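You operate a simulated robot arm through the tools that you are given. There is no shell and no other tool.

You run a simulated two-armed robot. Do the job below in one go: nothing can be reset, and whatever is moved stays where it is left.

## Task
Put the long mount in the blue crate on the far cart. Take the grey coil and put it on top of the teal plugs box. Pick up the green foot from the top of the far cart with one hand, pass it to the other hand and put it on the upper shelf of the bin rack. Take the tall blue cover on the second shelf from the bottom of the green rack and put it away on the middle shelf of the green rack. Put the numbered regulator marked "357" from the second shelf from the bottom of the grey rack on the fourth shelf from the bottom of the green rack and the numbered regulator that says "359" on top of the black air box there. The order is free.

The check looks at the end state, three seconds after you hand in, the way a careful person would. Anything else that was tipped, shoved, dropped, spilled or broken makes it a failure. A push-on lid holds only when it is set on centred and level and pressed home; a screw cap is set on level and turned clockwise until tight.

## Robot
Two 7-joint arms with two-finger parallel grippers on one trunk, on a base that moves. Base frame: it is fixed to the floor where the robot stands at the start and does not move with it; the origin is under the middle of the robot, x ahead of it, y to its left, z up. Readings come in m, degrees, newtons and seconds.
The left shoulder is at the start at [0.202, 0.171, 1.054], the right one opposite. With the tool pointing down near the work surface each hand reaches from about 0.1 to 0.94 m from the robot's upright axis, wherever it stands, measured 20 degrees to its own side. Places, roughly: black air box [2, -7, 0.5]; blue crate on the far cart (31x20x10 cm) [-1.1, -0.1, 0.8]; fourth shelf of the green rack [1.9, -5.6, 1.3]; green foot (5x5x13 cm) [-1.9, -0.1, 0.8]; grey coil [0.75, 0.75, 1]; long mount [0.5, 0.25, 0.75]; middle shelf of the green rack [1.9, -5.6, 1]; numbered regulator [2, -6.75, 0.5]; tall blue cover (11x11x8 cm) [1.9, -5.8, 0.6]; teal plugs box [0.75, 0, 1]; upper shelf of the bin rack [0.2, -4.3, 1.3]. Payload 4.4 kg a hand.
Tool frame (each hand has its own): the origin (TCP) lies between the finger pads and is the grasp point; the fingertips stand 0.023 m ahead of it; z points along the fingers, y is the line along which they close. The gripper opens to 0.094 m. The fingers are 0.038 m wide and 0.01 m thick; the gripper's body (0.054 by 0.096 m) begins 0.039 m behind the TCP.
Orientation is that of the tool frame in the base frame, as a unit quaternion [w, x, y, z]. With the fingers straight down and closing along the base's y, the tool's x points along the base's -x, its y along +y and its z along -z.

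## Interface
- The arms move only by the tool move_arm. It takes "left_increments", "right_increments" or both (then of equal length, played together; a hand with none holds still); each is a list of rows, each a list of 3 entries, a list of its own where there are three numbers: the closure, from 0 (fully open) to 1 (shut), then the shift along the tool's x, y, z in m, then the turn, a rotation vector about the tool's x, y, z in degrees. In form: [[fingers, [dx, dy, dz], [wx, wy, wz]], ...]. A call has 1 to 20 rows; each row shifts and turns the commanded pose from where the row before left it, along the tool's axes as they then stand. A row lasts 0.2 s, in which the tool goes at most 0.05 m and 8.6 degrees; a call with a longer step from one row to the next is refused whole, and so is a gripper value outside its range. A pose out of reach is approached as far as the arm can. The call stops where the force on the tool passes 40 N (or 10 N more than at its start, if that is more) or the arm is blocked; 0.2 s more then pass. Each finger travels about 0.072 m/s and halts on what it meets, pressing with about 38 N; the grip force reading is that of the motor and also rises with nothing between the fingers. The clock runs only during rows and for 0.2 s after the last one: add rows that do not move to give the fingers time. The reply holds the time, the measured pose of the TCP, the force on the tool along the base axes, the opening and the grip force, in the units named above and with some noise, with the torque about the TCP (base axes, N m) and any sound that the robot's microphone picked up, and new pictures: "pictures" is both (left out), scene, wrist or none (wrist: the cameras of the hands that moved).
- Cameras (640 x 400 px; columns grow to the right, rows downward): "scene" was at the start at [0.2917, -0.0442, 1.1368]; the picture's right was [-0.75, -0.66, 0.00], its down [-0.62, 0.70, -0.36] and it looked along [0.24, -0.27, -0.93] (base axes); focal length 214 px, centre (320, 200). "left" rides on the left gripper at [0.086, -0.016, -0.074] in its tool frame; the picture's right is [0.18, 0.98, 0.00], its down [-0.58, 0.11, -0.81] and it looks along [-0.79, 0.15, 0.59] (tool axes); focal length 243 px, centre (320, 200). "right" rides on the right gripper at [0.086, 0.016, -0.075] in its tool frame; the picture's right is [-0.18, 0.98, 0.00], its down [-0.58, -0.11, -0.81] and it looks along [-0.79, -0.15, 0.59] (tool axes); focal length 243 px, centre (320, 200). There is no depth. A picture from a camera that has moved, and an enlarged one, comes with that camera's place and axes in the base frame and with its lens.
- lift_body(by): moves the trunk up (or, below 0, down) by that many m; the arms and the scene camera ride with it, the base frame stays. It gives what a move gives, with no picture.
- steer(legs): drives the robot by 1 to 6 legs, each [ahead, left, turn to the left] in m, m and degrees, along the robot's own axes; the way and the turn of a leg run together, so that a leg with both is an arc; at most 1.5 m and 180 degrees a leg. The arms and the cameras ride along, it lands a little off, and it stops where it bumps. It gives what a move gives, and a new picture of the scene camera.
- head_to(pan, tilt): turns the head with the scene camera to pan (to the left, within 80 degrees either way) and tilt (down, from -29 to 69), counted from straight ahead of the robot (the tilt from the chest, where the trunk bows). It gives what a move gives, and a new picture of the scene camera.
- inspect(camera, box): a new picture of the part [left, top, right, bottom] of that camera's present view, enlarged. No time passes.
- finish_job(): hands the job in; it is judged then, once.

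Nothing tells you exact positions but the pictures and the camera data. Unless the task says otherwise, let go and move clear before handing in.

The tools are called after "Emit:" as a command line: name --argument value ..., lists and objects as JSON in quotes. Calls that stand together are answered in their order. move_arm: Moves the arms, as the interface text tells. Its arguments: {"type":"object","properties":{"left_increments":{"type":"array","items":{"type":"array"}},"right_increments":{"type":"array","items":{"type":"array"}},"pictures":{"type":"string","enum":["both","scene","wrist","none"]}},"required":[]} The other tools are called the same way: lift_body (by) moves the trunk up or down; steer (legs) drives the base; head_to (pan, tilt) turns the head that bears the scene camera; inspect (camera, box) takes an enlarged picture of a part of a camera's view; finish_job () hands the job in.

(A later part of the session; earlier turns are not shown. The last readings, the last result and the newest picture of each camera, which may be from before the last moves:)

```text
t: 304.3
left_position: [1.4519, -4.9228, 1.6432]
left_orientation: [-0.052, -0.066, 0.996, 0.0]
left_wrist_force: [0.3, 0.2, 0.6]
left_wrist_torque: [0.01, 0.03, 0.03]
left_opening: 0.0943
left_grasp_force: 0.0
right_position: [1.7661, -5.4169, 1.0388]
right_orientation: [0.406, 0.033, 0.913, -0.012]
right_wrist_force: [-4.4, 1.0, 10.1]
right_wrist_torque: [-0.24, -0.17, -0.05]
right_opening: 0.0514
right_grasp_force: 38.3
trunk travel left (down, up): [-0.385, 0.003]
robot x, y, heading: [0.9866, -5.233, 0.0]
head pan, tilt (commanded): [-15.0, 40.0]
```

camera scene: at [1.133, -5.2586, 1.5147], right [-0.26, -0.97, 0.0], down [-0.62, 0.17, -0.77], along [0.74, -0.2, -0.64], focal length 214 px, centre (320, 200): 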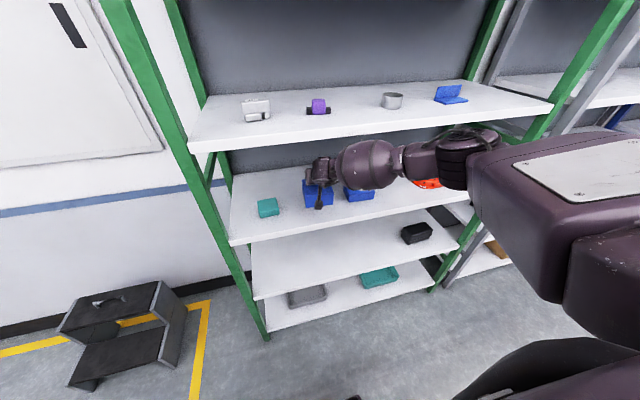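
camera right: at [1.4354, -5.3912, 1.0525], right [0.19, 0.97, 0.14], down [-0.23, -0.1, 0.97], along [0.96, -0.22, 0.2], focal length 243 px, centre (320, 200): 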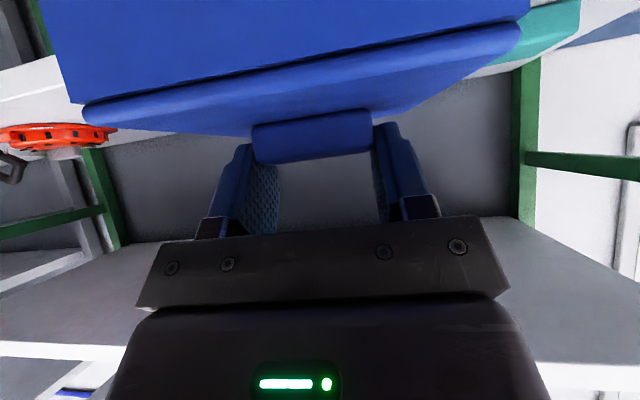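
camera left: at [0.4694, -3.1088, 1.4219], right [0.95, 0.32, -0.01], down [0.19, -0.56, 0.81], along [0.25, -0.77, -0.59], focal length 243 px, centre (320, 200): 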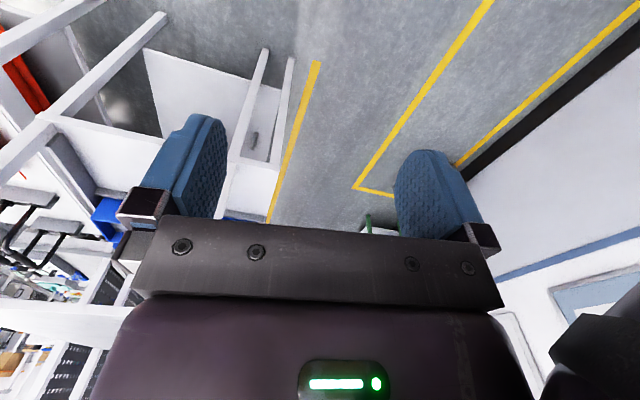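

The cover sits level on the middle shelf. I'll open and lift the fingers off the bar, then back out.

Emit:
move_arm --right_increments '[[0.5, [0, 0, 0], [0, 0, 0]], [0.3, [0, 0, 0], [0, 0, 0]], [0.1, [0, 0, 0], [0, 0, 0]], [0.05, [0, 0, 0], [0, 0, 0]], [0.05, [-0.0115, 0, -0.0101], [0, 0, 0]], [0.05, [-0.0115, 0, -0.0101], [0, 0, 0]], [0.05, [-0.0115, 0, -0.0101], [0, 0, 0]]]' --pictures "both"

```text
t: 305.9
left_position: [1.4532, -4.9243, 1.6425]
left_orientation: [-0.053, -0.066, 0.996, 0.0]
left_wrist_force: [0.1, 0.3, -0.2]
left_wrist_torque: [0.0, 0.0, -0.02]
left_opening: 0.0939
left_grasp_force: 0.1
right_position: [1.7677, -5.4167, 1.0828]
right_orientation: [0.404, 0.033, 0.914, -0.012]
right_wrist_force: [-0.2, 0.2, -0.3]
right_wrist_torque: [-0.02, -0.02, -0.01]
right_opening: 0.0892
right_grasp_force: 0.1
trunk travel left (down, up): [-0.385, 0.003]
robot x, y, heading: [0.9903, -5.2331, -0.4]
head pan, tilt (commanded): [-15.0, 40.0]
camera scene: at [1.1324, -5.2589, 1.5148], right [-0.26, -0.97, 0.0], down [-0.62, 0.17, -0.77], along [0.74, -0.2, -0.64], focal length 214 px, centre (320, 200)
camera right: at [1.6552, -5.3915, 1.0698], right [0.19, 0.97, 0.14], down [-0.21, -0.1, 0.97], along [0.96, -0.22, 0.19], focal length 243 px, centre (320, 200)
```

scene: 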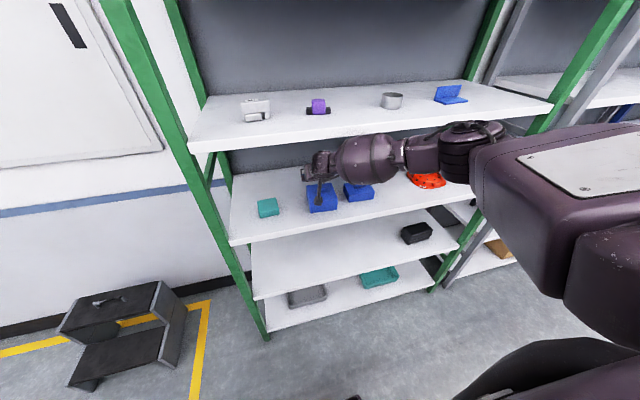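
right: 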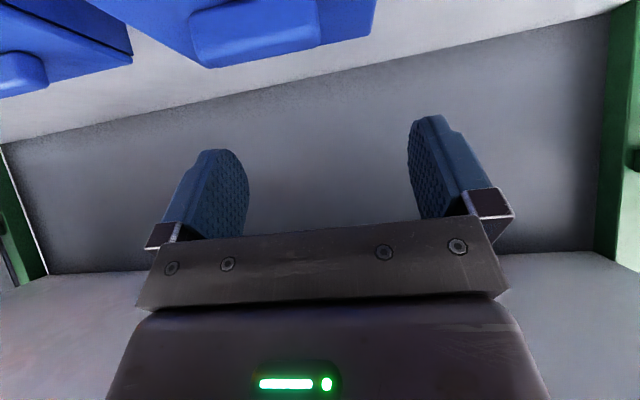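

Released. I'll back out and check the result, then move on to the grey rack for the regulators.

Emit:
steer --legs '[[-0.2, 0, 0]]'

Emit:
inspect --camera "scene" --box '[180, 60, 500, 280]'

```text
t: 307.5
left_position: [1.2549, -4.9228, 1.6419]
left_orientation: [-0.053, -0.067, 0.996, -0.001]
left_wrist_force: [0.5, 0.5, 0.5]
left_wrist_torque: [0.0, 0.01, 0.02]
left_opening: 0.0942
left_grasp_force: 0.0
right_position: [1.5706, -5.4151, 1.0843]
right_orientation: [0.405, 0.032, 0.914, -0.012]
right_wrist_force: [-0.1, -0.2, -0.5]
right_wrist_torque: [-0.02, 0.01, -0.01]
right_opening: 0.0894
right_grasp_force: 0.0
trunk travel left (down, up): [-0.385, 0.003]
robot x, y, heading: [0.7929, -5.2326, 0.3]
head pan, tilt (commanded): [-15.0, 40.0]
camera scene: at [0.9345, -5.2581, 1.5148], right [-0.26, -0.97, 0.0], down [-0.62, 0.17, -0.77], along [0.74, -0.2, -0.64], focal length 214 px, centre (320, 200)
```

scene: 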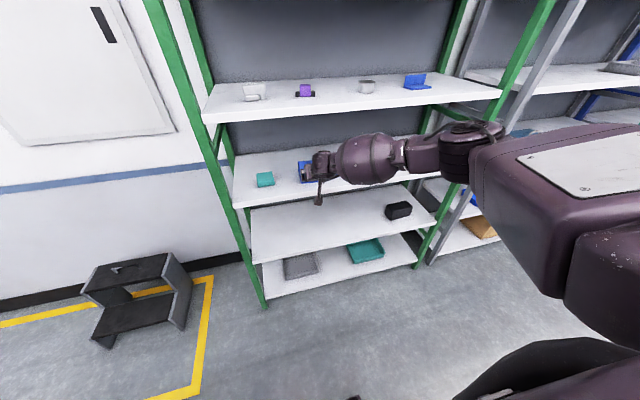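

```text
1.82 times, centred on (340, 170) of scene
camera zoom: at [0.9345, -5.2581, 1.5148], right [-0.26, -0.97, 0.0], down [-0.62, 0.17, -0.77], along [0.74, -0.2, -0.64], focal length 390 px, centre (284, 254)
```

zoom: 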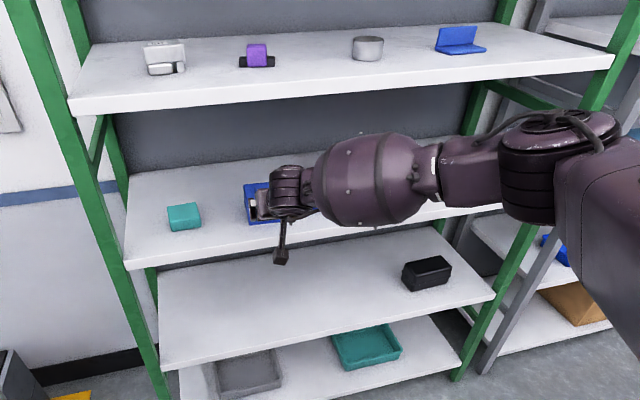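

Emit:
steer --legs '[[-0.02, -1.35, -0.3]]'

Emit:
lift_body --by -0.25

Emit:
head_to --pan 0 --tilt 35

```text
t: 319.3
left_position: [1.2239, -6.2611, 1.6428]
left_orientation: [-0.052, -0.051, 0.997, 0.002]
left_wrist_force: [0.7, -0.9, -0.7]
left_wrist_torque: [0.0, 0.01, -0.01]
left_opening: 0.0939
left_grasp_force: 0.0
right_position: [1.5223, -6.7647, 1.0838]
right_orientation: [0.405, 0.048, 0.913, -0.019]
right_wrist_force: [0.0, -0.1, -0.9]
right_wrist_torque: [-0.01, 0.05, 0.0]
right_opening: 0.0894
right_grasp_force: 0.2
trunk travel left (down, up): [-0.385, 0.003]
robot x, y, heading: [0.7489, -6.5586, -1.5]
head pan, tilt (commanded): [-15.0, 40.0]
camera scene: at [0.8923, -6.587, 1.5148], right [-0.29, -0.96, 0.0], down [-0.61, 0.19, -0.77], along [0.73, -0.22, -0.64], focal length 214 px, centre (320, 200)
```

scene: 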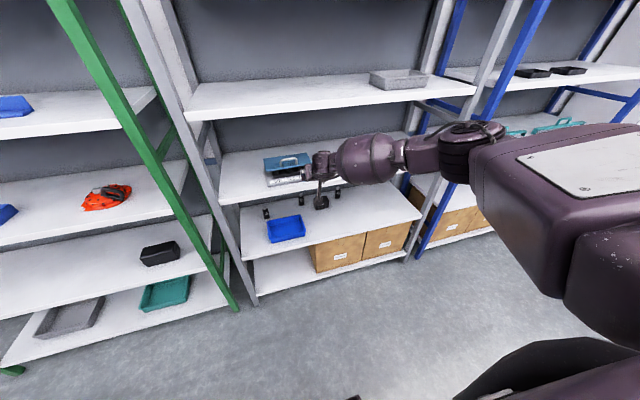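

```text
t: 321.9
left_position: [1.2224, -6.2621, 1.3929]
left_orientation: [-0.052, -0.05, 0.997, 0.001]
left_wrist_force: [0.2, 0.2, 0.8]
left_wrist_torque: [-0.04, -0.05, -0.02]
left_opening: 0.0942
left_grasp_force: 0.1
right_position: [1.5214, -6.7644, 0.8361]
right_orientation: [0.406, 0.047, 0.912, -0.018]
right_wrist_force: [0.2, 0.7, -0.1]
right_wrist_torque: [0.0, 0.0, 0.02]
right_opening: 0.0892
right_grasp_force: 0.0
trunk travel left (down, up): [-0.135, 0.253]
robot x, y, heading: [0.7542, -6.5566, -1.7]
head pan, tilt (commanded): [-15.0, 40.0]
```

```text
t: 322.7
left_position: [1.2252, -6.261, 1.392]
left_orientation: [-0.053, -0.051, 0.997, 0.001]
left_wrist_force: [-0.3, -0.1, -0.7]
left_wrist_torque: [0.0, -0.02, 0.0]
left_opening: 0.0938
left_grasp_force: 0.1
right_position: [1.5226, -6.7647, 0.8336]
right_orientation: [0.405, 0.047, 0.913, -0.019]
right_wrist_force: [0.6, 0.1, -0.5]
right_wrist_torque: [0.01, -0.01, 0.04]
right_opening: 0.089
right_grasp_force: 0.1
trunk travel left (down, up): [-0.135, 0.253]
robot x, y, heading: [0.7526, -6.5563, -1.9]
head pan, tilt (commanded): [0.0, 35.0]
camera scene: at [1.0347, -6.5698, 1.2556], right [-0.03, -1.0, 0.0], down [-0.57, 0.02, -0.82], along [0.82, -0.03, -0.57], focal length 214 px, centre (320, 200)
```

scene: 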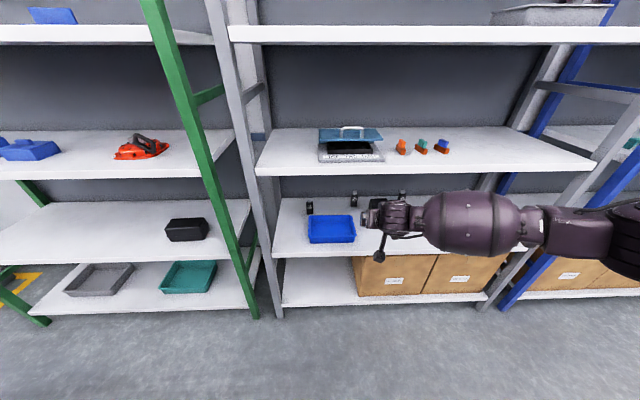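

Emit:
inspect --camera "scene" --box '[270, 170, 430, 260]'

Emit:
inspect --camera "right" --box '[0, 0, 640, 400]'

```text
4.00 times, centred on (350, 215) of scene
camera zoom: at [1.0347, -6.5698, 1.2556], right [-0.03, -1.0, 0.0], down [-0.57, 0.02, -0.82], along [0.82, -0.03, -0.57], focal length 858 px, centre (200, 140)
```

zoom: 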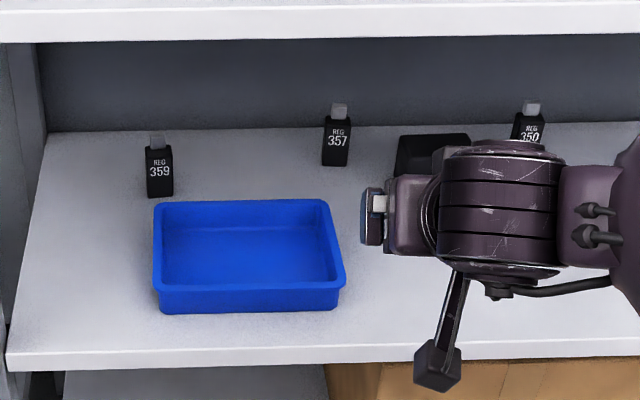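

```text
1.00 times, centred on (320, 200) of right (not enlarged: the box is as wide or as high as the picture)
camera zoom: at [1.4107, -6.736, 0.8195], right [0.22, 0.96, 0.14], down [-0.22, -0.09, 0.97], along [0.95, -0.25, 0.19], focal length 243 px, centre (320, 200)
```

zoom: 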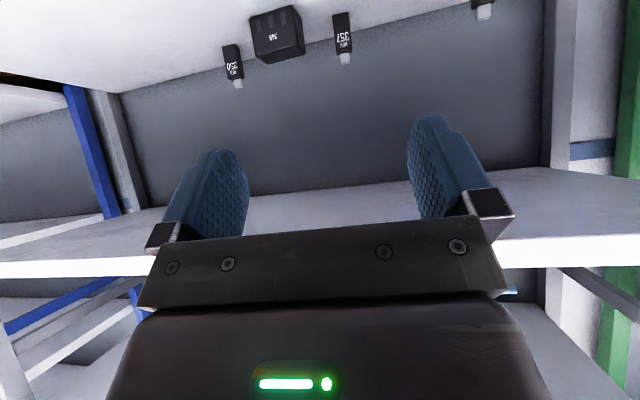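

I can read the tags: "359" stands on the left behind the blue tray, "357" in the middle, "350" on the right, with the black air box between 357 and 350. I'll lift the right hand out of the view to measure them all.

Emit:
move_arm --right_increments '[[0, [-0.033, 0, -0.029], [0, 0, 0]], [0, [-0.033, 0, -0.029], [0, 0, 0]], [0, [-0.033, 0, -0.029], [0, 0, 0]], [0, [-0.033, 0, -0.029], [0, 0, 0]]]' --pictures "none"

Emit:
inspect --camera "scene" --box '[270, 170, 430, 260]'

Emit:
inspect --camera "right" --box '[180, 0, 500, 120]'

```text
t: 323.7
left_position: [1.2232, -6.2618, 1.3926]
left_orientation: [-0.052, -0.051, 0.997, 0.001]
left_wrist_force: [-0.5, 1.0, -0.2]
left_wrist_torque: [0.0, 0.01, 0.02]
left_opening: 0.094
left_grasp_force: 0.1
right_position: [1.5234, -6.7664, 1.0105]
right_orientation: [0.405, 0.046, 0.913, -0.018]
right_wrist_force: [0.2, -0.6, 0.3]
right_wrist_torque: [0.02, -0.01, -0.01]
right_opening: 0.0941
right_grasp_force: 0.0
trunk travel left (down, up): [-0.135, 0.253]
robot x, y, heading: [0.7531, -6.5613, -2.0]
head pan, tilt (commanded): [0.0, 35.0]
```

```text
4.00 times, centred on (350, 215) of scene
camera zoom: at [1.0337, -6.5694, 1.256], right [-0.03, -1.0, 0.0], down [-0.57, 0.02, -0.82], along [0.82, -0.03, -0.57], focal length 858 px, centre (200, 140)
```

zoom: 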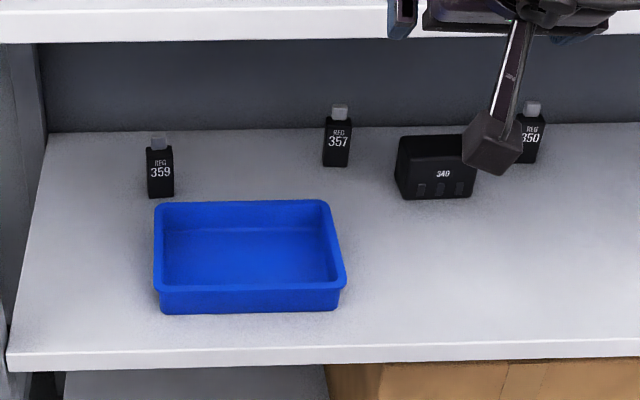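

```text
2.00 times, centred on (340, 60) of right
camera zoom: at [1.4121, -6.7372, 0.9962], right [0.22, 0.96, 0.14], down [-0.22, -0.09, 0.97], along [0.95, -0.25, 0.19], focal length 485 px, centre (280, 480)
```

zoom: 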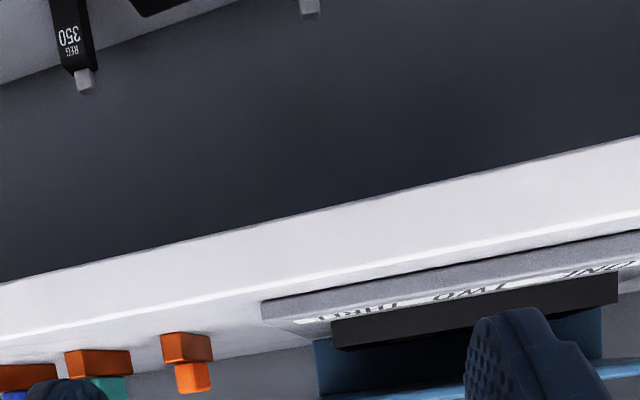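

Emit:
inspect --camera "scene" --box '[340, 185, 420, 230]'

Emit:
inspect --camera "scene" --box '[290, 185, 370, 230]'

```text
8.00 times, centred on (380, 208) of scene
camera zoom: at [1.0337, -6.5694, 1.256], right [-0.03, -1.0, 0.0], down [-0.57, 0.02, -0.82], along [0.82, -0.03, -0.57], focal length 1716 px, centre (-160, 140)
```

zoom: 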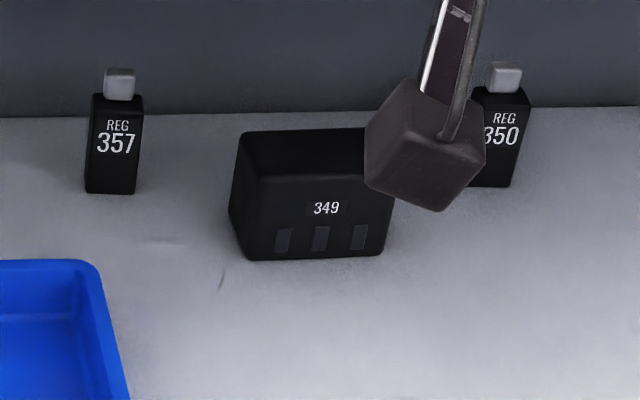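

```text
8.00 times, centred on (330, 208) of scene
camera zoom: at [1.0337, -6.5694, 1.256], right [-0.03, -1.0, 0.0], down [-0.57, 0.02, -0.82], along [0.82, -0.03, -0.57], focal length 1716 px, centre (240, 140)
```

zoom: 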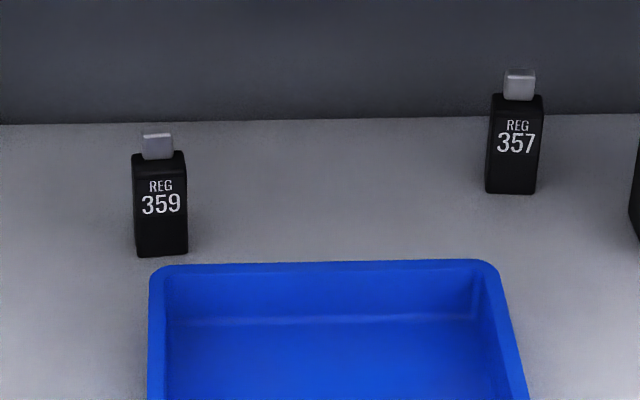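

I have positions: 359 at about [1.907, -6.551], 357 at [1.966, -6.785], black box top centre about [1.90, -6.90, 0.637], shelf z≈0.572. I'll start with 359: shift left, lower the trunk, steepen the hand to about 50°.

Emit:
steer --legs '[[0.02, 0.19, 2.0]]'

Emit:
lift_body --by -0.13

Emit:
move_arm --right_increments '[[0, [0.03, 0, 0.027], [0, 4, 0]], [0, [0.03, 0, 0.027], [0, 4, 0]], [0, [0.03, 0, 0.027], [0, 0, 0]], [0, [0.03, 0, 0.027], [0, 0, 0]]]' --pictures "both"

```text
t: 325.9
left_position: [1.2373, -6.059, 1.3921]
left_orientation: [-0.053, -0.068, 0.996, 0.0]
left_wrist_force: [0.6, 1.3, -0.5]
left_wrist_torque: [-0.03, -0.01, 0.0]
left_opening: 0.0942
left_grasp_force: 0.0
right_position: [1.554, -6.5535, 1.0092]
right_orientation: [0.405, 0.031, 0.914, -0.011]
right_wrist_force: [0.5, 0.0, 0.4]
right_wrist_torque: [0.02, 0.0, 0.03]
right_opening: 0.0941
right_grasp_force: 0.2
trunk travel left (down, up): [-0.135, 0.253]
robot x, y, heading: [0.7735, -6.3705, -0.1]
head pan, tilt (commanded): [0.0, 35.0]
camera scene: at [1.0577, -6.3734, 1.2556], right [0.0, -1.0, 0.0], down [-0.57, 0.0, -0.82], along [0.82, 0.0, -0.57], focal length 214 px, centre (320, 200)
```

scene: 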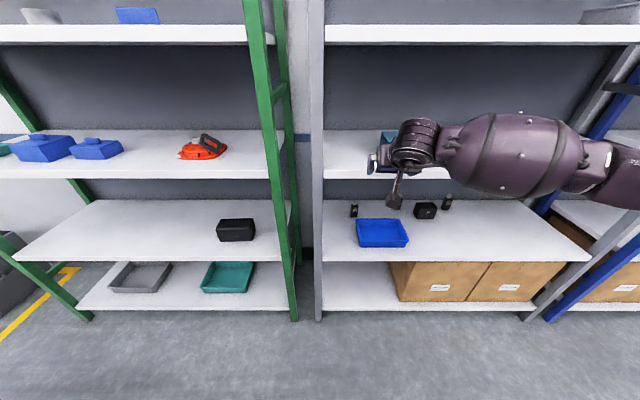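

```text
t: 327.5
left_position: [1.3219, -6.0599, 1.2038]
left_orientation: [-0.153, -0.067, 0.986, 0.007]
left_wrist_force: [-0.6, -0.3, 0.0]
left_wrist_torque: [-0.04, -0.03, 0.01]
left_opening: 0.0938
left_grasp_force: 0.1
right_position: [1.553, -6.5532, 0.8825]
right_orientation: [0.406, 0.032, 0.913, -0.012]
right_wrist_force: [-0.7, 0.4, -0.4]
right_wrist_torque: [-0.02, 0.02, 0.03]
right_opening: 0.0939
right_grasp_force: 0.1
trunk travel left (down, up): [-0.005, 0.383]
robot x, y, heading: [0.7737, -6.3727, 0.1]
head pan, tilt (commanded): [0.0, 35.0]
```

```text
t: 328.5
left_position: [1.3241, -6.0592, 1.2024]
left_orientation: [-0.155, -0.067, 0.986, 0.008]
left_wrist_force: [0.9, -0.7, 0.0]
left_wrist_torque: [0.02, 0.01, 0.0]
left_opening: 0.0937
left_grasp_force: 0.1
right_position: [1.5402, -6.5503, 0.72]
right_orientation: [0.34, 0.033, 0.94, -0.008]
right_wrist_force: [0.6, 0.7, -0.5]
right_wrist_torque: [-0.01, 0.01, 0.01]
right_opening: 0.0939
right_grasp_force: 0.0
trunk travel left (down, up): [-0.005, 0.383]
robot x, y, heading: [0.7757, -6.3698, 0.1]
head pan, tilt (commanded): [0.0, 35.0]
camera scene: at [1.1687, -6.3738, 1.096], right [0.0, -1.0, 0.0], down [-0.57, 0.0, -0.82], along [0.82, 0.0, -0.57], focal length 214 px, centre (320, 200)
camera right: at [1.4276, -6.5263, 0.7221], right [0.21, 0.97, 0.12], down [-0.08, -0.11, 0.99], along [0.98, -0.21, 0.05], focal length 243 px, centre (320, 200)
```

scene: 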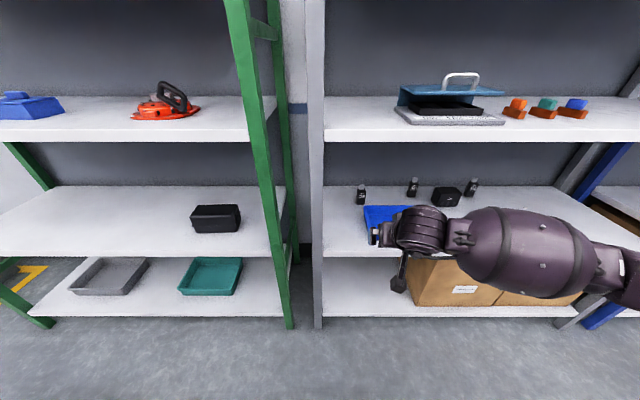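
right: 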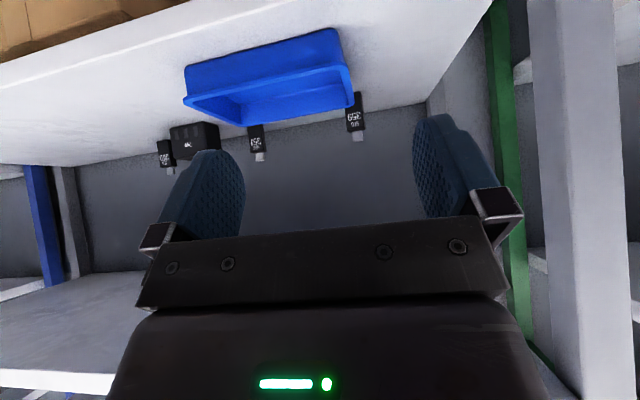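

Emit:
inspect --camera "right" --box '[220, 60, 380, 180]'

Emit:
inspect --camera "scene" --box '[330, 160, 490, 250]'

```text
3.33 times, centred on (300, 120) of right
camera zoom: at [1.4276, -6.5263, 0.7221], right [0.21, 0.97, 0.12], down [-0.08, -0.11, 0.99], along [0.98, -0.21, 0.05], focal length 809 px, centre (387, 467)
```

zoom: 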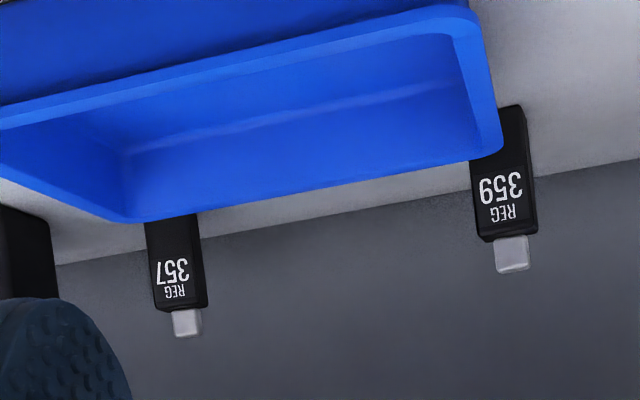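

```text
4.00 times, centred on (410, 205) of scene
camera zoom: at [1.1687, -6.3738, 1.096], right [0.0, -1.0, 0.0], down [-0.57, 0.0, -0.82], along [0.82, 0.0, -0.57], focal length 858 px, centre (-40, 180)
```

zoom: 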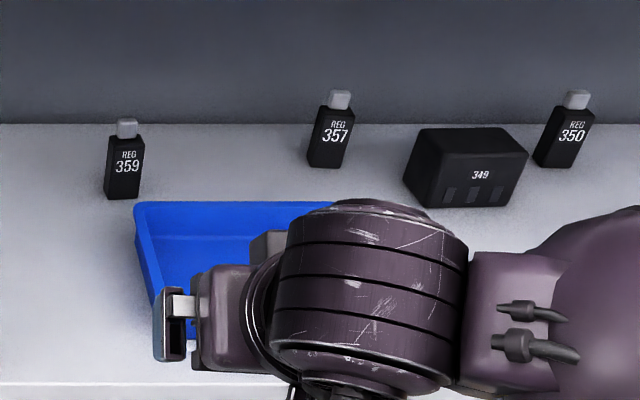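

359's body spans z 0.572–0.635 at [1.905, -6.542]. I'll extend slightly, align, and drive in above it.

Emit:
move_arm --right_increments '[[0, [-0.0132, 0.0059, 0.0306], [0, 0, 0]], [0, [-0.0132, 0.0059, 0.0306], [0, 0, 0]]]' --pictures "none"

Emit:
steer --legs '[[0.2, 0, 0]]'

Emit:
inspect --camera "right" --box '[0, 0, 640, 400]'

```text
t: 329.1
left_position: [1.3239, -6.0595, 1.2017]
left_orientation: [-0.155, -0.066, 0.986, 0.008]
left_wrist_force: [0.5, -0.4, -0.1]
left_wrist_torque: [0.01, 0.01, 0.0]
left_opening: 0.0941
left_grasp_force: 0.0
right_position: [1.5988, -6.5439, 0.6894]
right_orientation: [0.34, 0.031, 0.94, -0.009]
right_wrist_force: [-0.1, 0.3, -0.7]
right_wrist_torque: [-0.02, 0.03, 0.01]
right_opening: 0.094
right_grasp_force: 0.0
trunk travel left (down, up): [-0.005, 0.383]
robot x, y, heading: [0.7743, -6.3698, 0.1]
head pan, tilt (commanded): [0.0, 35.0]
```

```text
t: 330.7
left_position: [1.5211, -6.0604, 1.2037]
left_orientation: [-0.155, -0.066, 0.986, 0.007]
left_wrist_force: [0.5, -0.2, -0.3]
left_wrist_torque: [0.0, 0.02, 0.01]
left_opening: 0.0939
left_grasp_force: 0.1
right_position: [1.7961, -6.5471, 0.6877]
right_orientation: [0.34, 0.034, 0.94, -0.01]
right_wrist_force: [0.2, -0.4, 0.0]
right_wrist_torque: [-0.03, 0.0, -0.03]
right_opening: 0.0941
right_grasp_force: 0.0
trunk travel left (down, up): [-0.005, 0.383]
robot x, y, heading: [0.9672, -6.3717, -0.2]
head pan, tilt (commanded): [0.0, 35.0]
camera scene: at [1.3641, -6.3748, 1.096], right [0.0, -1.0, 0.0], down [-0.57, 0.0, -0.82], along [0.82, 0.0, -0.57], focal length 214 px, centre (320, 200)
```

scene: 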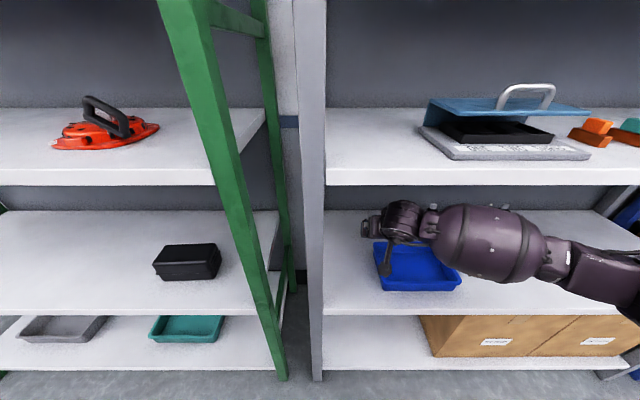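

```text
1.00 times, centred on (320, 200) of right (not enlarged: the box is as wide or as high as the picture)
camera zoom: at [1.6814, -6.5212, 0.6911], right [0.21, 0.97, 0.12], down [-0.08, -0.11, 0.99], along [0.97, -0.22, 0.05], focal length 243 px, centre (320, 200)
```

zoom: 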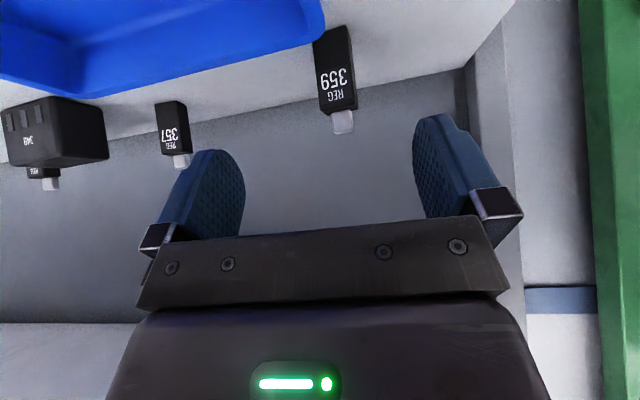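

Emit:
steer --legs '[[0.107, 0.004, 0]]'

Emit:
inspect --camera "right" --box '[0, 0, 640, 400]'

```text
t: 331.8
left_position: [1.5878, -6.0582, 1.2051]
left_orientation: [-0.156, -0.061, 0.986, 0.01]
left_wrist_force: [-2.2, 4.1, -115.2]
left_wrist_torque: [-0.85, 7.28, 0.21]
left_opening: 0.0938
left_grasp_force: 0.1
right_position: [1.8684, -6.5425, 0.6905]
right_orientation: [0.34, 0.032, 0.94, -0.009]
right_wrist_force: [0.6, -0.2, 0.0]
right_wrist_torque: [0.01, -0.01, -0.03]
right_opening: 0.0941
right_grasp_force: 0.2
trunk travel left (down, up): [-0.005, 0.383]
robot x, y, heading: [1.0454, -6.3671, -0.1]
head pan, tilt (commanded): [0.0, 35.0]
stopped in leg 1: the force on the tool passed its limit at 320 N (the readings are from after the stop); the commanded pose is now the measured one
camera scene: at [1.4368, -6.3709, 1.097], right [0.0, -1.0, 0.0], down [-0.57, 0.0, -0.82], along [0.82, 0.0, -0.57], focal length 214 px, centre (320, 200)
```

scene: 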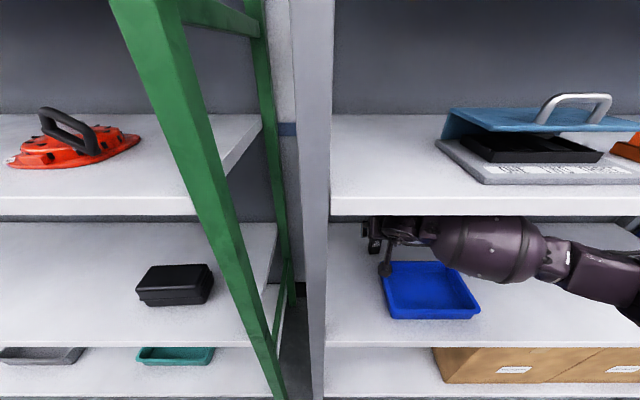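

```text
1.00 times, centred on (320, 200) of right (not enlarged: the box is as wide or as high as the picture)
camera zoom: at [1.7553, -6.5169, 0.692], right [0.21, 0.97, 0.12], down [-0.08, -0.11, 0.99], along [0.98, -0.21, 0.05], focal length 243 px, centre (320, 200)
```

zoom: 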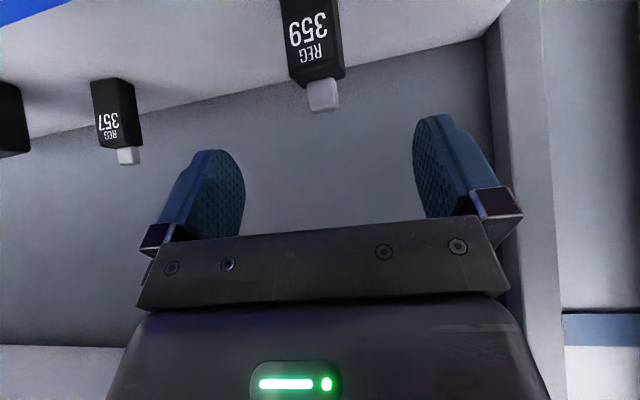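

My left hand has bumped the green rack's shelf edge. I'll back straight off and then check what happened there.

Emit:
steer --legs '[[-0.1, 0, 0]]'

Emit:
head_to --pan 35 --tilt 5

Emit:
inspect --camera "left" --box '[0, 0, 640, 400]'

```text
t: 332.9
left_position: [1.4904, -6.06, 1.2033]
left_orientation: [-0.156, -0.061, 0.986, 0.011]
left_wrist_force: [-1.0, 0.2, 0.9]
left_wrist_torque: [0.0, -0.07, -0.03]
left_opening: 0.0939
left_grasp_force: 0.0
right_position: [1.7698, -6.5425, 0.6879]
right_orientation: [0.34, 0.033, 0.94, -0.009]
right_wrist_force: [-0.1, 0.3, -0.2]
right_wrist_torque: [-0.01, -0.01, 0.03]
right_opening: 0.0943
right_grasp_force: 0.0
trunk travel left (down, up): [-0.005, 0.383]
robot x, y, heading: [0.9461, -6.3696, 0.2]
head pan, tilt (commanded): [0.0, 35.0]
camera scene: at [1.3384, -6.3718, 1.0965], right [0.0, -1.0, 0.0], down [-0.57, 0.0, -0.82], along [0.82, 0.0, -0.57], focal length 214 px, centre (320, 200)
```

scene: 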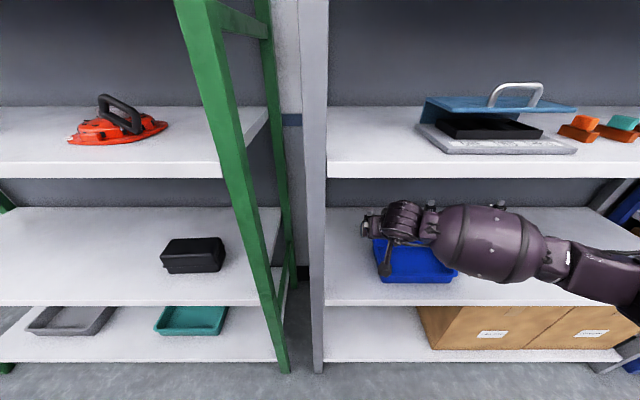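

```text
t: 334.0
left_position: [1.4902, -6.0586, 1.2047]
left_orientation: [-0.157, -0.061, 0.986, 0.01]
left_wrist_force: [0.2, 0.4, 0.3]
left_wrist_torque: [0.01, -0.02, -0.03]
left_opening: 0.094
left_grasp_force: 0.2
right_position: [1.7699, -6.5439, 0.6875]
right_orientation: [0.34, 0.034, 0.94, -0.01]
right_wrist_force: [0.0, -1.0, -0.2]
right_wrist_torque: [-0.01, -0.01, -0.03]
right_opening: 0.0937
right_grasp_force: 0.1
trunk travel left (down, up): [-0.005, 0.383]
robot x, y, heading: [0.9445, -6.3684, -0.1]
head pan, tilt (commanded): [35.0, 5.0]
camera scene: at [1.3264, -6.3191, 1.1444], right [0.57, -0.82, 0.0], down [-0.07, -0.05, -1.0], along [0.82, 0.57, -0.09], focal length 214 px, centre (320, 200)
```

scene: 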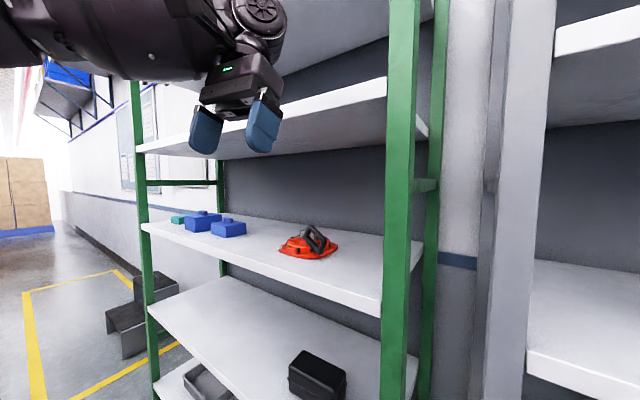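

```text
1.00 times, centred on (320, 200) of left (not enlarged: the box is as wide or as high as the picture)
camera zoom: at [1.4349, -6.0875, 1.2999], right [-0.29, 0.95, 0.1], down [0.79, 0.18, 0.59], along [0.55, 0.25, -0.8], focal length 243 px, centre (320, 200)
```

zoom: 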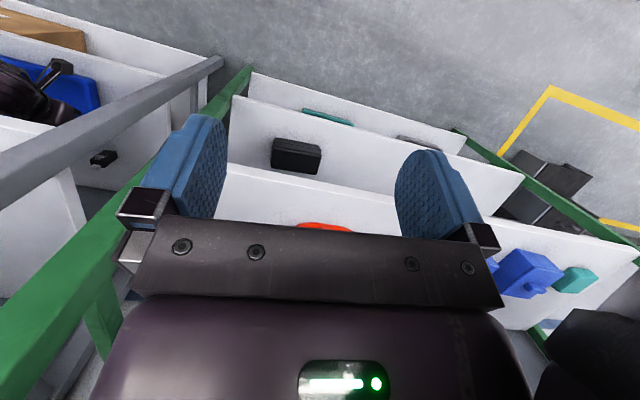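

The rack and its visible items look undisturbed. I'll tuck the left hand well back towards my body so this can't recur.

Emit:
move_arm --left_increments '[[0, [0.045, 0, 0.0145], [0, 0, 0]], [0, [0.045, 0, 0.0145], [0, 0, 0]], [0, [0.045, 0, 0.0145], [0, 0, 0]], [0, [0.045, 0, 0.0145], [0, 0, 0]], [0, [0, 0, 0], [0, -8, 0]], [0, [0, 0, 0], [0, -8, 0]]]' --pictures "none"

Emit:
head_to --pan 0 --tilt 35

Emit:
inspect --camera "right" --box '[0, 0, 640, 400]'

```text
t: 335.4
left_position: [1.3467, -6.0571, 1.164]
left_orientation: [-0.018, -0.059, 0.998, 0.019]
left_wrist_force: [0.6, -0.2, -0.6]
left_wrist_torque: [0.02, -0.01, -0.01]
left_opening: 0.0939
left_grasp_force: 0.1
left hand out of reach, approached as far as the arm can: row 1, 2, 3, 4
right_position: [1.7694, -6.5414, 0.6889]
right_orientation: [0.339, 0.033, 0.94, -0.01]
right_wrist_force: [0.0, 0.8, 0.5]
right_wrist_torque: [-0.01, -0.01, -0.01]
right_opening: 0.0937
right_grasp_force: 0.0
trunk travel left (down, up): [-0.005, 0.383]
robot x, y, heading: [0.9465, -6.3707, -0.1]
head pan, tilt (commanded): [35.0, 5.0]
```

```text
t: 336.4
left_position: [1.3466, -6.056, 1.1637]
left_orientation: [-0.018, -0.059, 0.998, 0.018]
left_wrist_force: [-0.5, 0.4, 0.2]
left_wrist_torque: [0.01, 0.03, -0.01]
left_opening: 0.0943
left_grasp_force: 0.0
right_position: [1.7699, -6.5436, 0.6887]
right_orientation: [0.34, 0.034, 0.94, -0.01]
right_wrist_force: [0.1, -1.0, 0.0]
right_wrist_torque: [0.0, -0.01, -0.01]
right_opening: 0.094
right_grasp_force: 0.1
trunk travel left (down, up): [-0.005, 0.383]
robot x, y, heading: [0.9465, -6.3682, -0.0]
head pan, tilt (commanded): [0.0, 35.0]
camera scene: at [1.3391, -6.3717, 1.0963], right [0.0, -1.0, 0.0], down [-0.57, 0.0, -0.82], along [0.82, 0.0, -0.57], focal length 214 px, centre (320, 200)
```

scene: 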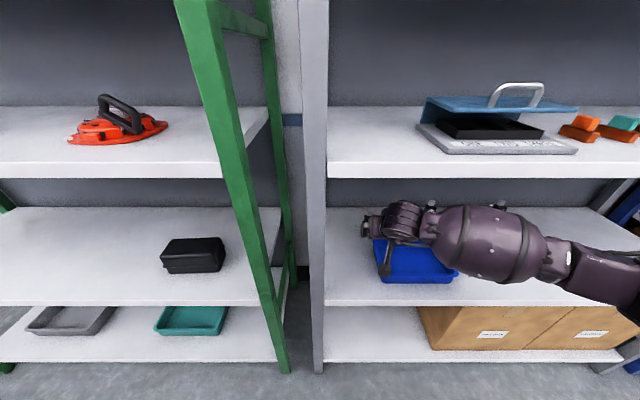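

```text
1.00 times, centred on (320, 200) of right (not enlarged: the box is as wide or as high as the picture)
camera zoom: at [1.6566, -6.5183, 0.6906], right [0.21, 0.97, 0.12], down [-0.08, -0.11, 0.99], along [0.97, -0.22, 0.05], focal length 243 px, centre (320, 200)
```

zoom: 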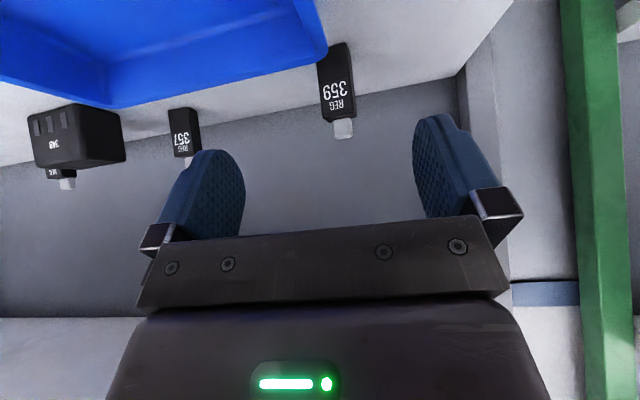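

Emit:
steer --legs '[[0.134, 0, 0]]'

Emit:
inspect --camera "right" --box '[0, 0, 640, 400]'

```text
t: 337.7
left_position: [1.4798, -6.0556, 1.1623]
left_orientation: [-0.018, -0.06, 0.998, 0.018]
left_wrist_force: [0.6, -0.2, -1.1]
left_wrist_torque: [0.02, 0.02, -0.03]
left_opening: 0.0939
left_grasp_force: 0.2
right_position: [1.9058, -6.5384, 0.6876]
right_orientation: [0.339, 0.032, 0.94, -0.009]
right_wrist_force: [0.5, -0.2, -0.5]
right_wrist_torque: [-0.01, -0.02, -0.02]
right_opening: 0.0941
right_grasp_force: 0.0
trunk travel left (down, up): [-0.005, 0.383]
robot x, y, heading: [1.081, -6.3704, 0.3]
head pan, tilt (commanded): [0.0, 35.0]
camera scene: at [1.4734, -6.3699, 1.0959], right [0.0, -1.0, 0.0], down [-0.57, 0.0, -0.82], along [0.82, 0.0, -0.57], focal length 214 px, centre (320, 200)
```

scene: 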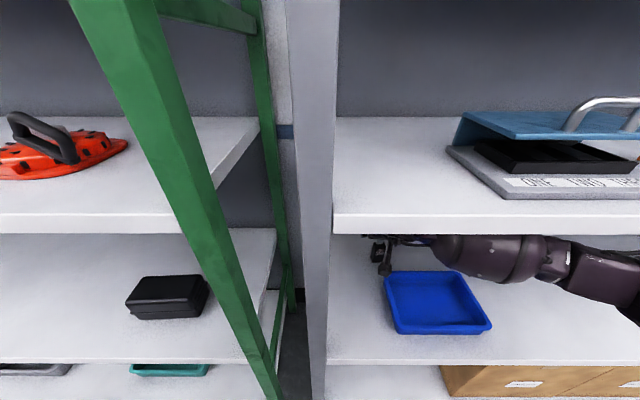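

```text
1.00 times, centred on (320, 200) of right (not enlarged: the box is as wide or as high as the picture)
camera zoom: at [1.7912, -6.5151, 0.6901], right [0.21, 0.97, 0.12], down [-0.07, -0.11, 0.99], along [0.98, -0.21, 0.05], focal length 243 px, centre (320, 200)
```

zoom: 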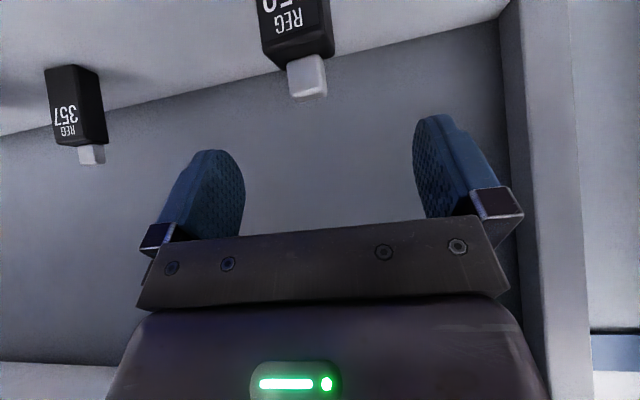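

Refining with all views: the shelf is at z≈0.545 and 359's centre at about [1.94, -6.540], body up to z≈0.62. I'll go 3.5 cm further in, then lower.

Emit:
steer --legs '[[0.034, 0, 0]]'

Emit:
move_arm --right_increments '[[0, [0.0186, 0, 0.0223], [0, 0, 0]], [0, [0.0186, 0, 0.0223], [0, 0, 0]]]' --pictures "wrist"

```text
t: 338.5
left_position: [1.5147, -6.0557, 1.163]
left_orientation: [-0.019, -0.061, 0.998, 0.018]
left_wrist_force: [0.7, 1.1, -1.1]
left_wrist_torque: [-0.02, 0.03, -0.01]
left_opening: 0.0942
left_grasp_force: 0.1
right_position: [1.9384, -6.5398, 0.6879]
right_orientation: [0.34, 0.031, 0.94, -0.009]
right_wrist_force: [-0.1, 0.1, -0.1]
right_wrist_torque: [0.0, 0.01, 0.0]
right_opening: 0.094
right_grasp_force: 0.0
trunk travel left (down, up): [-0.005, 0.383]
robot x, y, heading: [1.1139, -6.369, 0.2]
head pan, tilt (commanded): [0.0, 35.0]
camera scene: at [1.5077, -6.37, 1.0958], right [0.0, -1.0, 0.0], down [-0.57, 0.0, -0.82], along [0.82, 0.0, -0.57], focal length 214 px, centre (320, 200)
```

scene: 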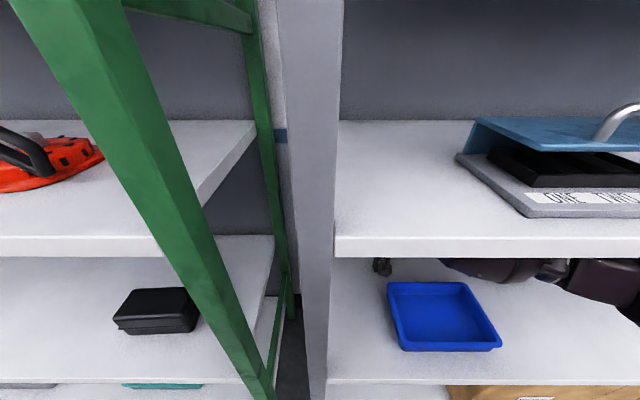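

```text
t: 339.1
left_position: [1.5134, -6.0551, 1.1636]
left_orientation: [-0.019, -0.06, 0.998, 0.018]
left_wrist_force: [-0.1, 0.7, 0.9]
left_wrist_torque: [0.0, 0.0, -0.01]
left_opening: 0.0938
left_grasp_force: 0.1
right_position: [1.939, -6.5405, 0.6312]
right_orientation: [0.339, 0.03, 0.94, -0.008]
right_wrist_force: [-0.1, -0.9, -0.1]
right_wrist_torque: [-0.03, 0.0, -0.01]
right_opening: 0.094
right_grasp_force: 0.2
trunk travel left (down, up): [-0.005, 0.383]
robot x, y, heading: [1.1101, -6.3682, 0.1]
head pan, tilt (commanded): [0.0, 35.0]
camera right: at [1.8257, -6.5155, 0.6335], right [0.21, 0.97, 0.12], down [-0.07, -0.11, 0.99], along [0.98, -0.21, 0.05], focal length 243 px, centre (320, 200)
```

right: 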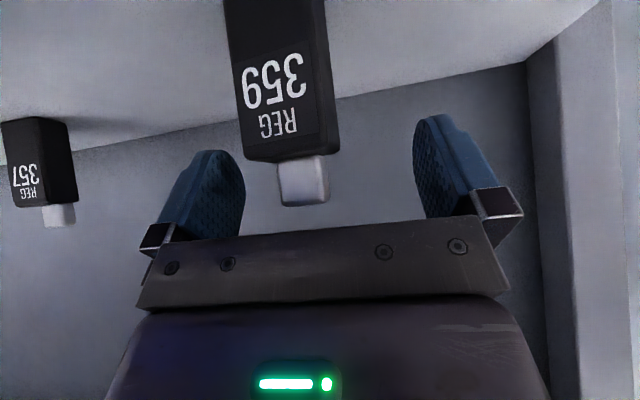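

Emit:
move_arm --right_increments '[[0, [0.0083, -0.006, 0.01], [0, 0, 0]], [0, [0.0083, 0, 0.01], [0, 0, 0]], [0, [0, 0, 0], [0, 0, 0]], [0.4, [0, 0, 0], [0, 0, 0]], [0.7, [0, 0, 0], [0, 0, 0]], [0.9, [0, 0, 0], [0, 0, 0]], [0.9, [0, 0, 0], [0, 0, 0]]]' --pictures "wrist"

```text
t: 340.7
left_position: [1.5136, -6.0557, 1.1636]
left_orientation: [-0.018, -0.061, 0.998, 0.018]
left_wrist_force: [-0.2, 0.0, -0.1]
left_wrist_torque: [0.02, 0.02, -0.01]
left_opening: 0.0938
left_grasp_force: 0.1
right_position: [1.9375, -6.5461, 0.6045]
right_orientation: [0.34, 0.032, 0.94, -0.01]
right_wrist_force: [-0.8, -1.8, 0.9]
right_wrist_torque: [-0.11, 0.01, -0.02]
right_opening: 0.0337
right_grasp_force: 38.0
trunk travel left (down, up): [-0.005, 0.383]
robot x, y, heading: [1.1131, -6.3691, 0.3]
head pan, tilt (commanded): [0.0, 35.0]
camera right: at [1.825, -6.5203, 0.6073], right [0.21, 0.97, 0.12], down [-0.08, -0.11, 0.99], along [0.98, -0.21, 0.05], focal length 243 px, centre (320, 200)
```

right: 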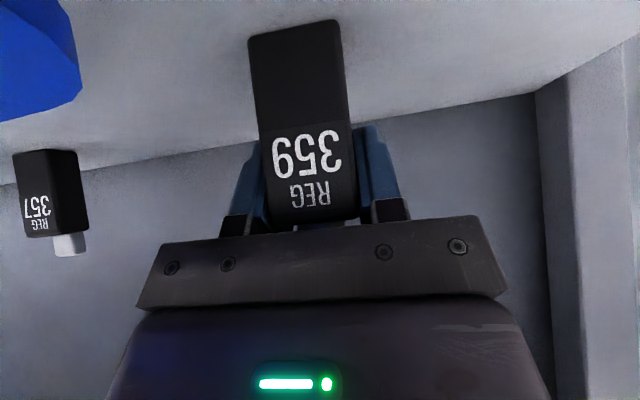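

359 is gripped. I'll raise it to the height I came in at (clear of the shelf above), then strafe right inside the shelf to the black box.

Emit:
move_arm --right_increments '[[0.9, [-0.0128, 0, -0.0154], [0, 0, 0]], [0.9, [-0.0192, 0, -0.0231], [0, 0, 0]], [0.9, [-0.0218, 0, -0.0261], [0, 0, 0]]]' --pictures "wrist"

```text
t: 341.5
left_position: [1.5127, -6.0541, 1.1631]
left_orientation: [-0.018, -0.06, 0.998, 0.019]
left_wrist_force: [0.0, 0.2, -0.3]
left_wrist_torque: [-0.04, -0.05, -0.02]
left_opening: 0.0943
left_grasp_force: 0.1
right_position: [1.938, -6.5456, 0.6887]
right_orientation: [0.34, 0.031, 0.94, -0.009]
right_wrist_force: [0.5, -0.2, -1.7]
right_wrist_torque: [0.0, -0.03, -0.02]
right_opening: 0.0338
right_grasp_force: 37.9
trunk travel left (down, up): [-0.005, 0.383]
robot x, y, heading: [1.1112, -6.3669, 0.2]
head pan, tilt (commanded): [0.0, 35.0]
camera right: at [1.8241, -6.5219, 0.6909], right [0.21, 0.97, 0.12], down [-0.07, -0.11, 0.99], along [0.98, -0.21, 0.05], focal length 243 px, centre (320, 200)
```

right: 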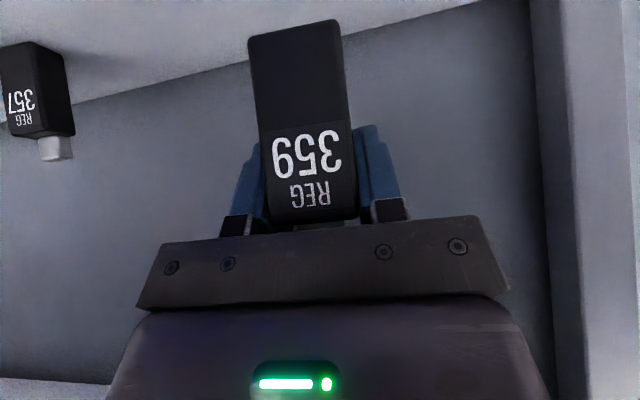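

Emit:
steer --legs '[[-0.03, 0, 0], [0, -0.2, 0]]'

Emit:
inspect --camera "right" --box '[0, 0, 640, 400]'

```text
t: 344.3
left_position: [1.4836, -6.2507, 1.164]
left_orientation: [-0.018, -0.061, 0.998, 0.02]
left_wrist_force: [-0.4, -0.6, 0.4]
left_wrist_torque: [0.01, 0.02, 0.02]
left_opening: 0.0943
left_grasp_force: 0.1
right_position: [1.9084, -6.7406, 0.6884]
right_orientation: [0.34, 0.031, 0.94, -0.009]
right_wrist_force: [0.0, -0.1, -1.9]
right_wrist_torque: [0.02, -0.03, 0.01]
right_opening: 0.0337
right_grasp_force: 38.4
trunk travel left (down, up): [-0.005, 0.383]
robot x, y, heading: [1.0816, -6.5669, 0.3]
head pan, tilt (commanded): [0.0, 35.0]
camera scene: at [1.4784, -6.5652, 1.0962], right [0.0, -1.0, 0.0], down [-0.57, 0.0, -0.82], along [0.82, 0.0, -0.57], focal length 214 px, centre (320, 200)
```

scene: 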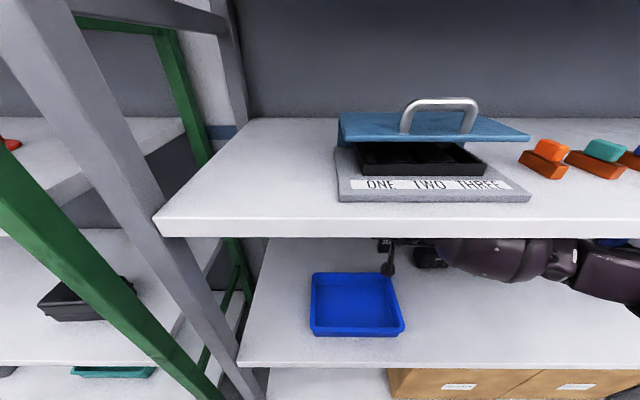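

```text
1.00 times, centred on (320, 200) of right (not enlarged: the box is as wide or as high as the picture)
camera zoom: at [1.7962, -6.7165, 0.6903], right [0.2, 0.97, 0.12], down [-0.07, -0.11, 0.99], along [0.98, -0.21, 0.05], focal length 243 px, centre (320, 200)
```

zoom: 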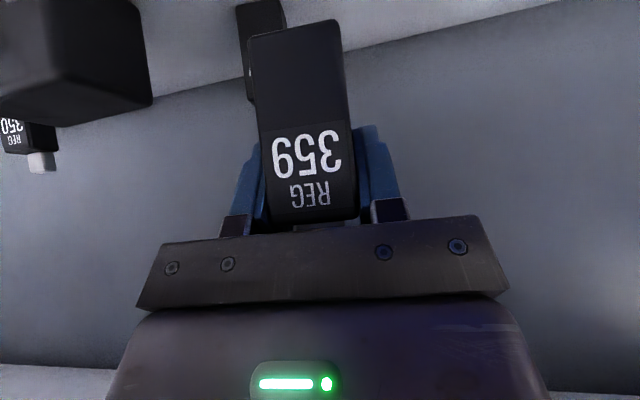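

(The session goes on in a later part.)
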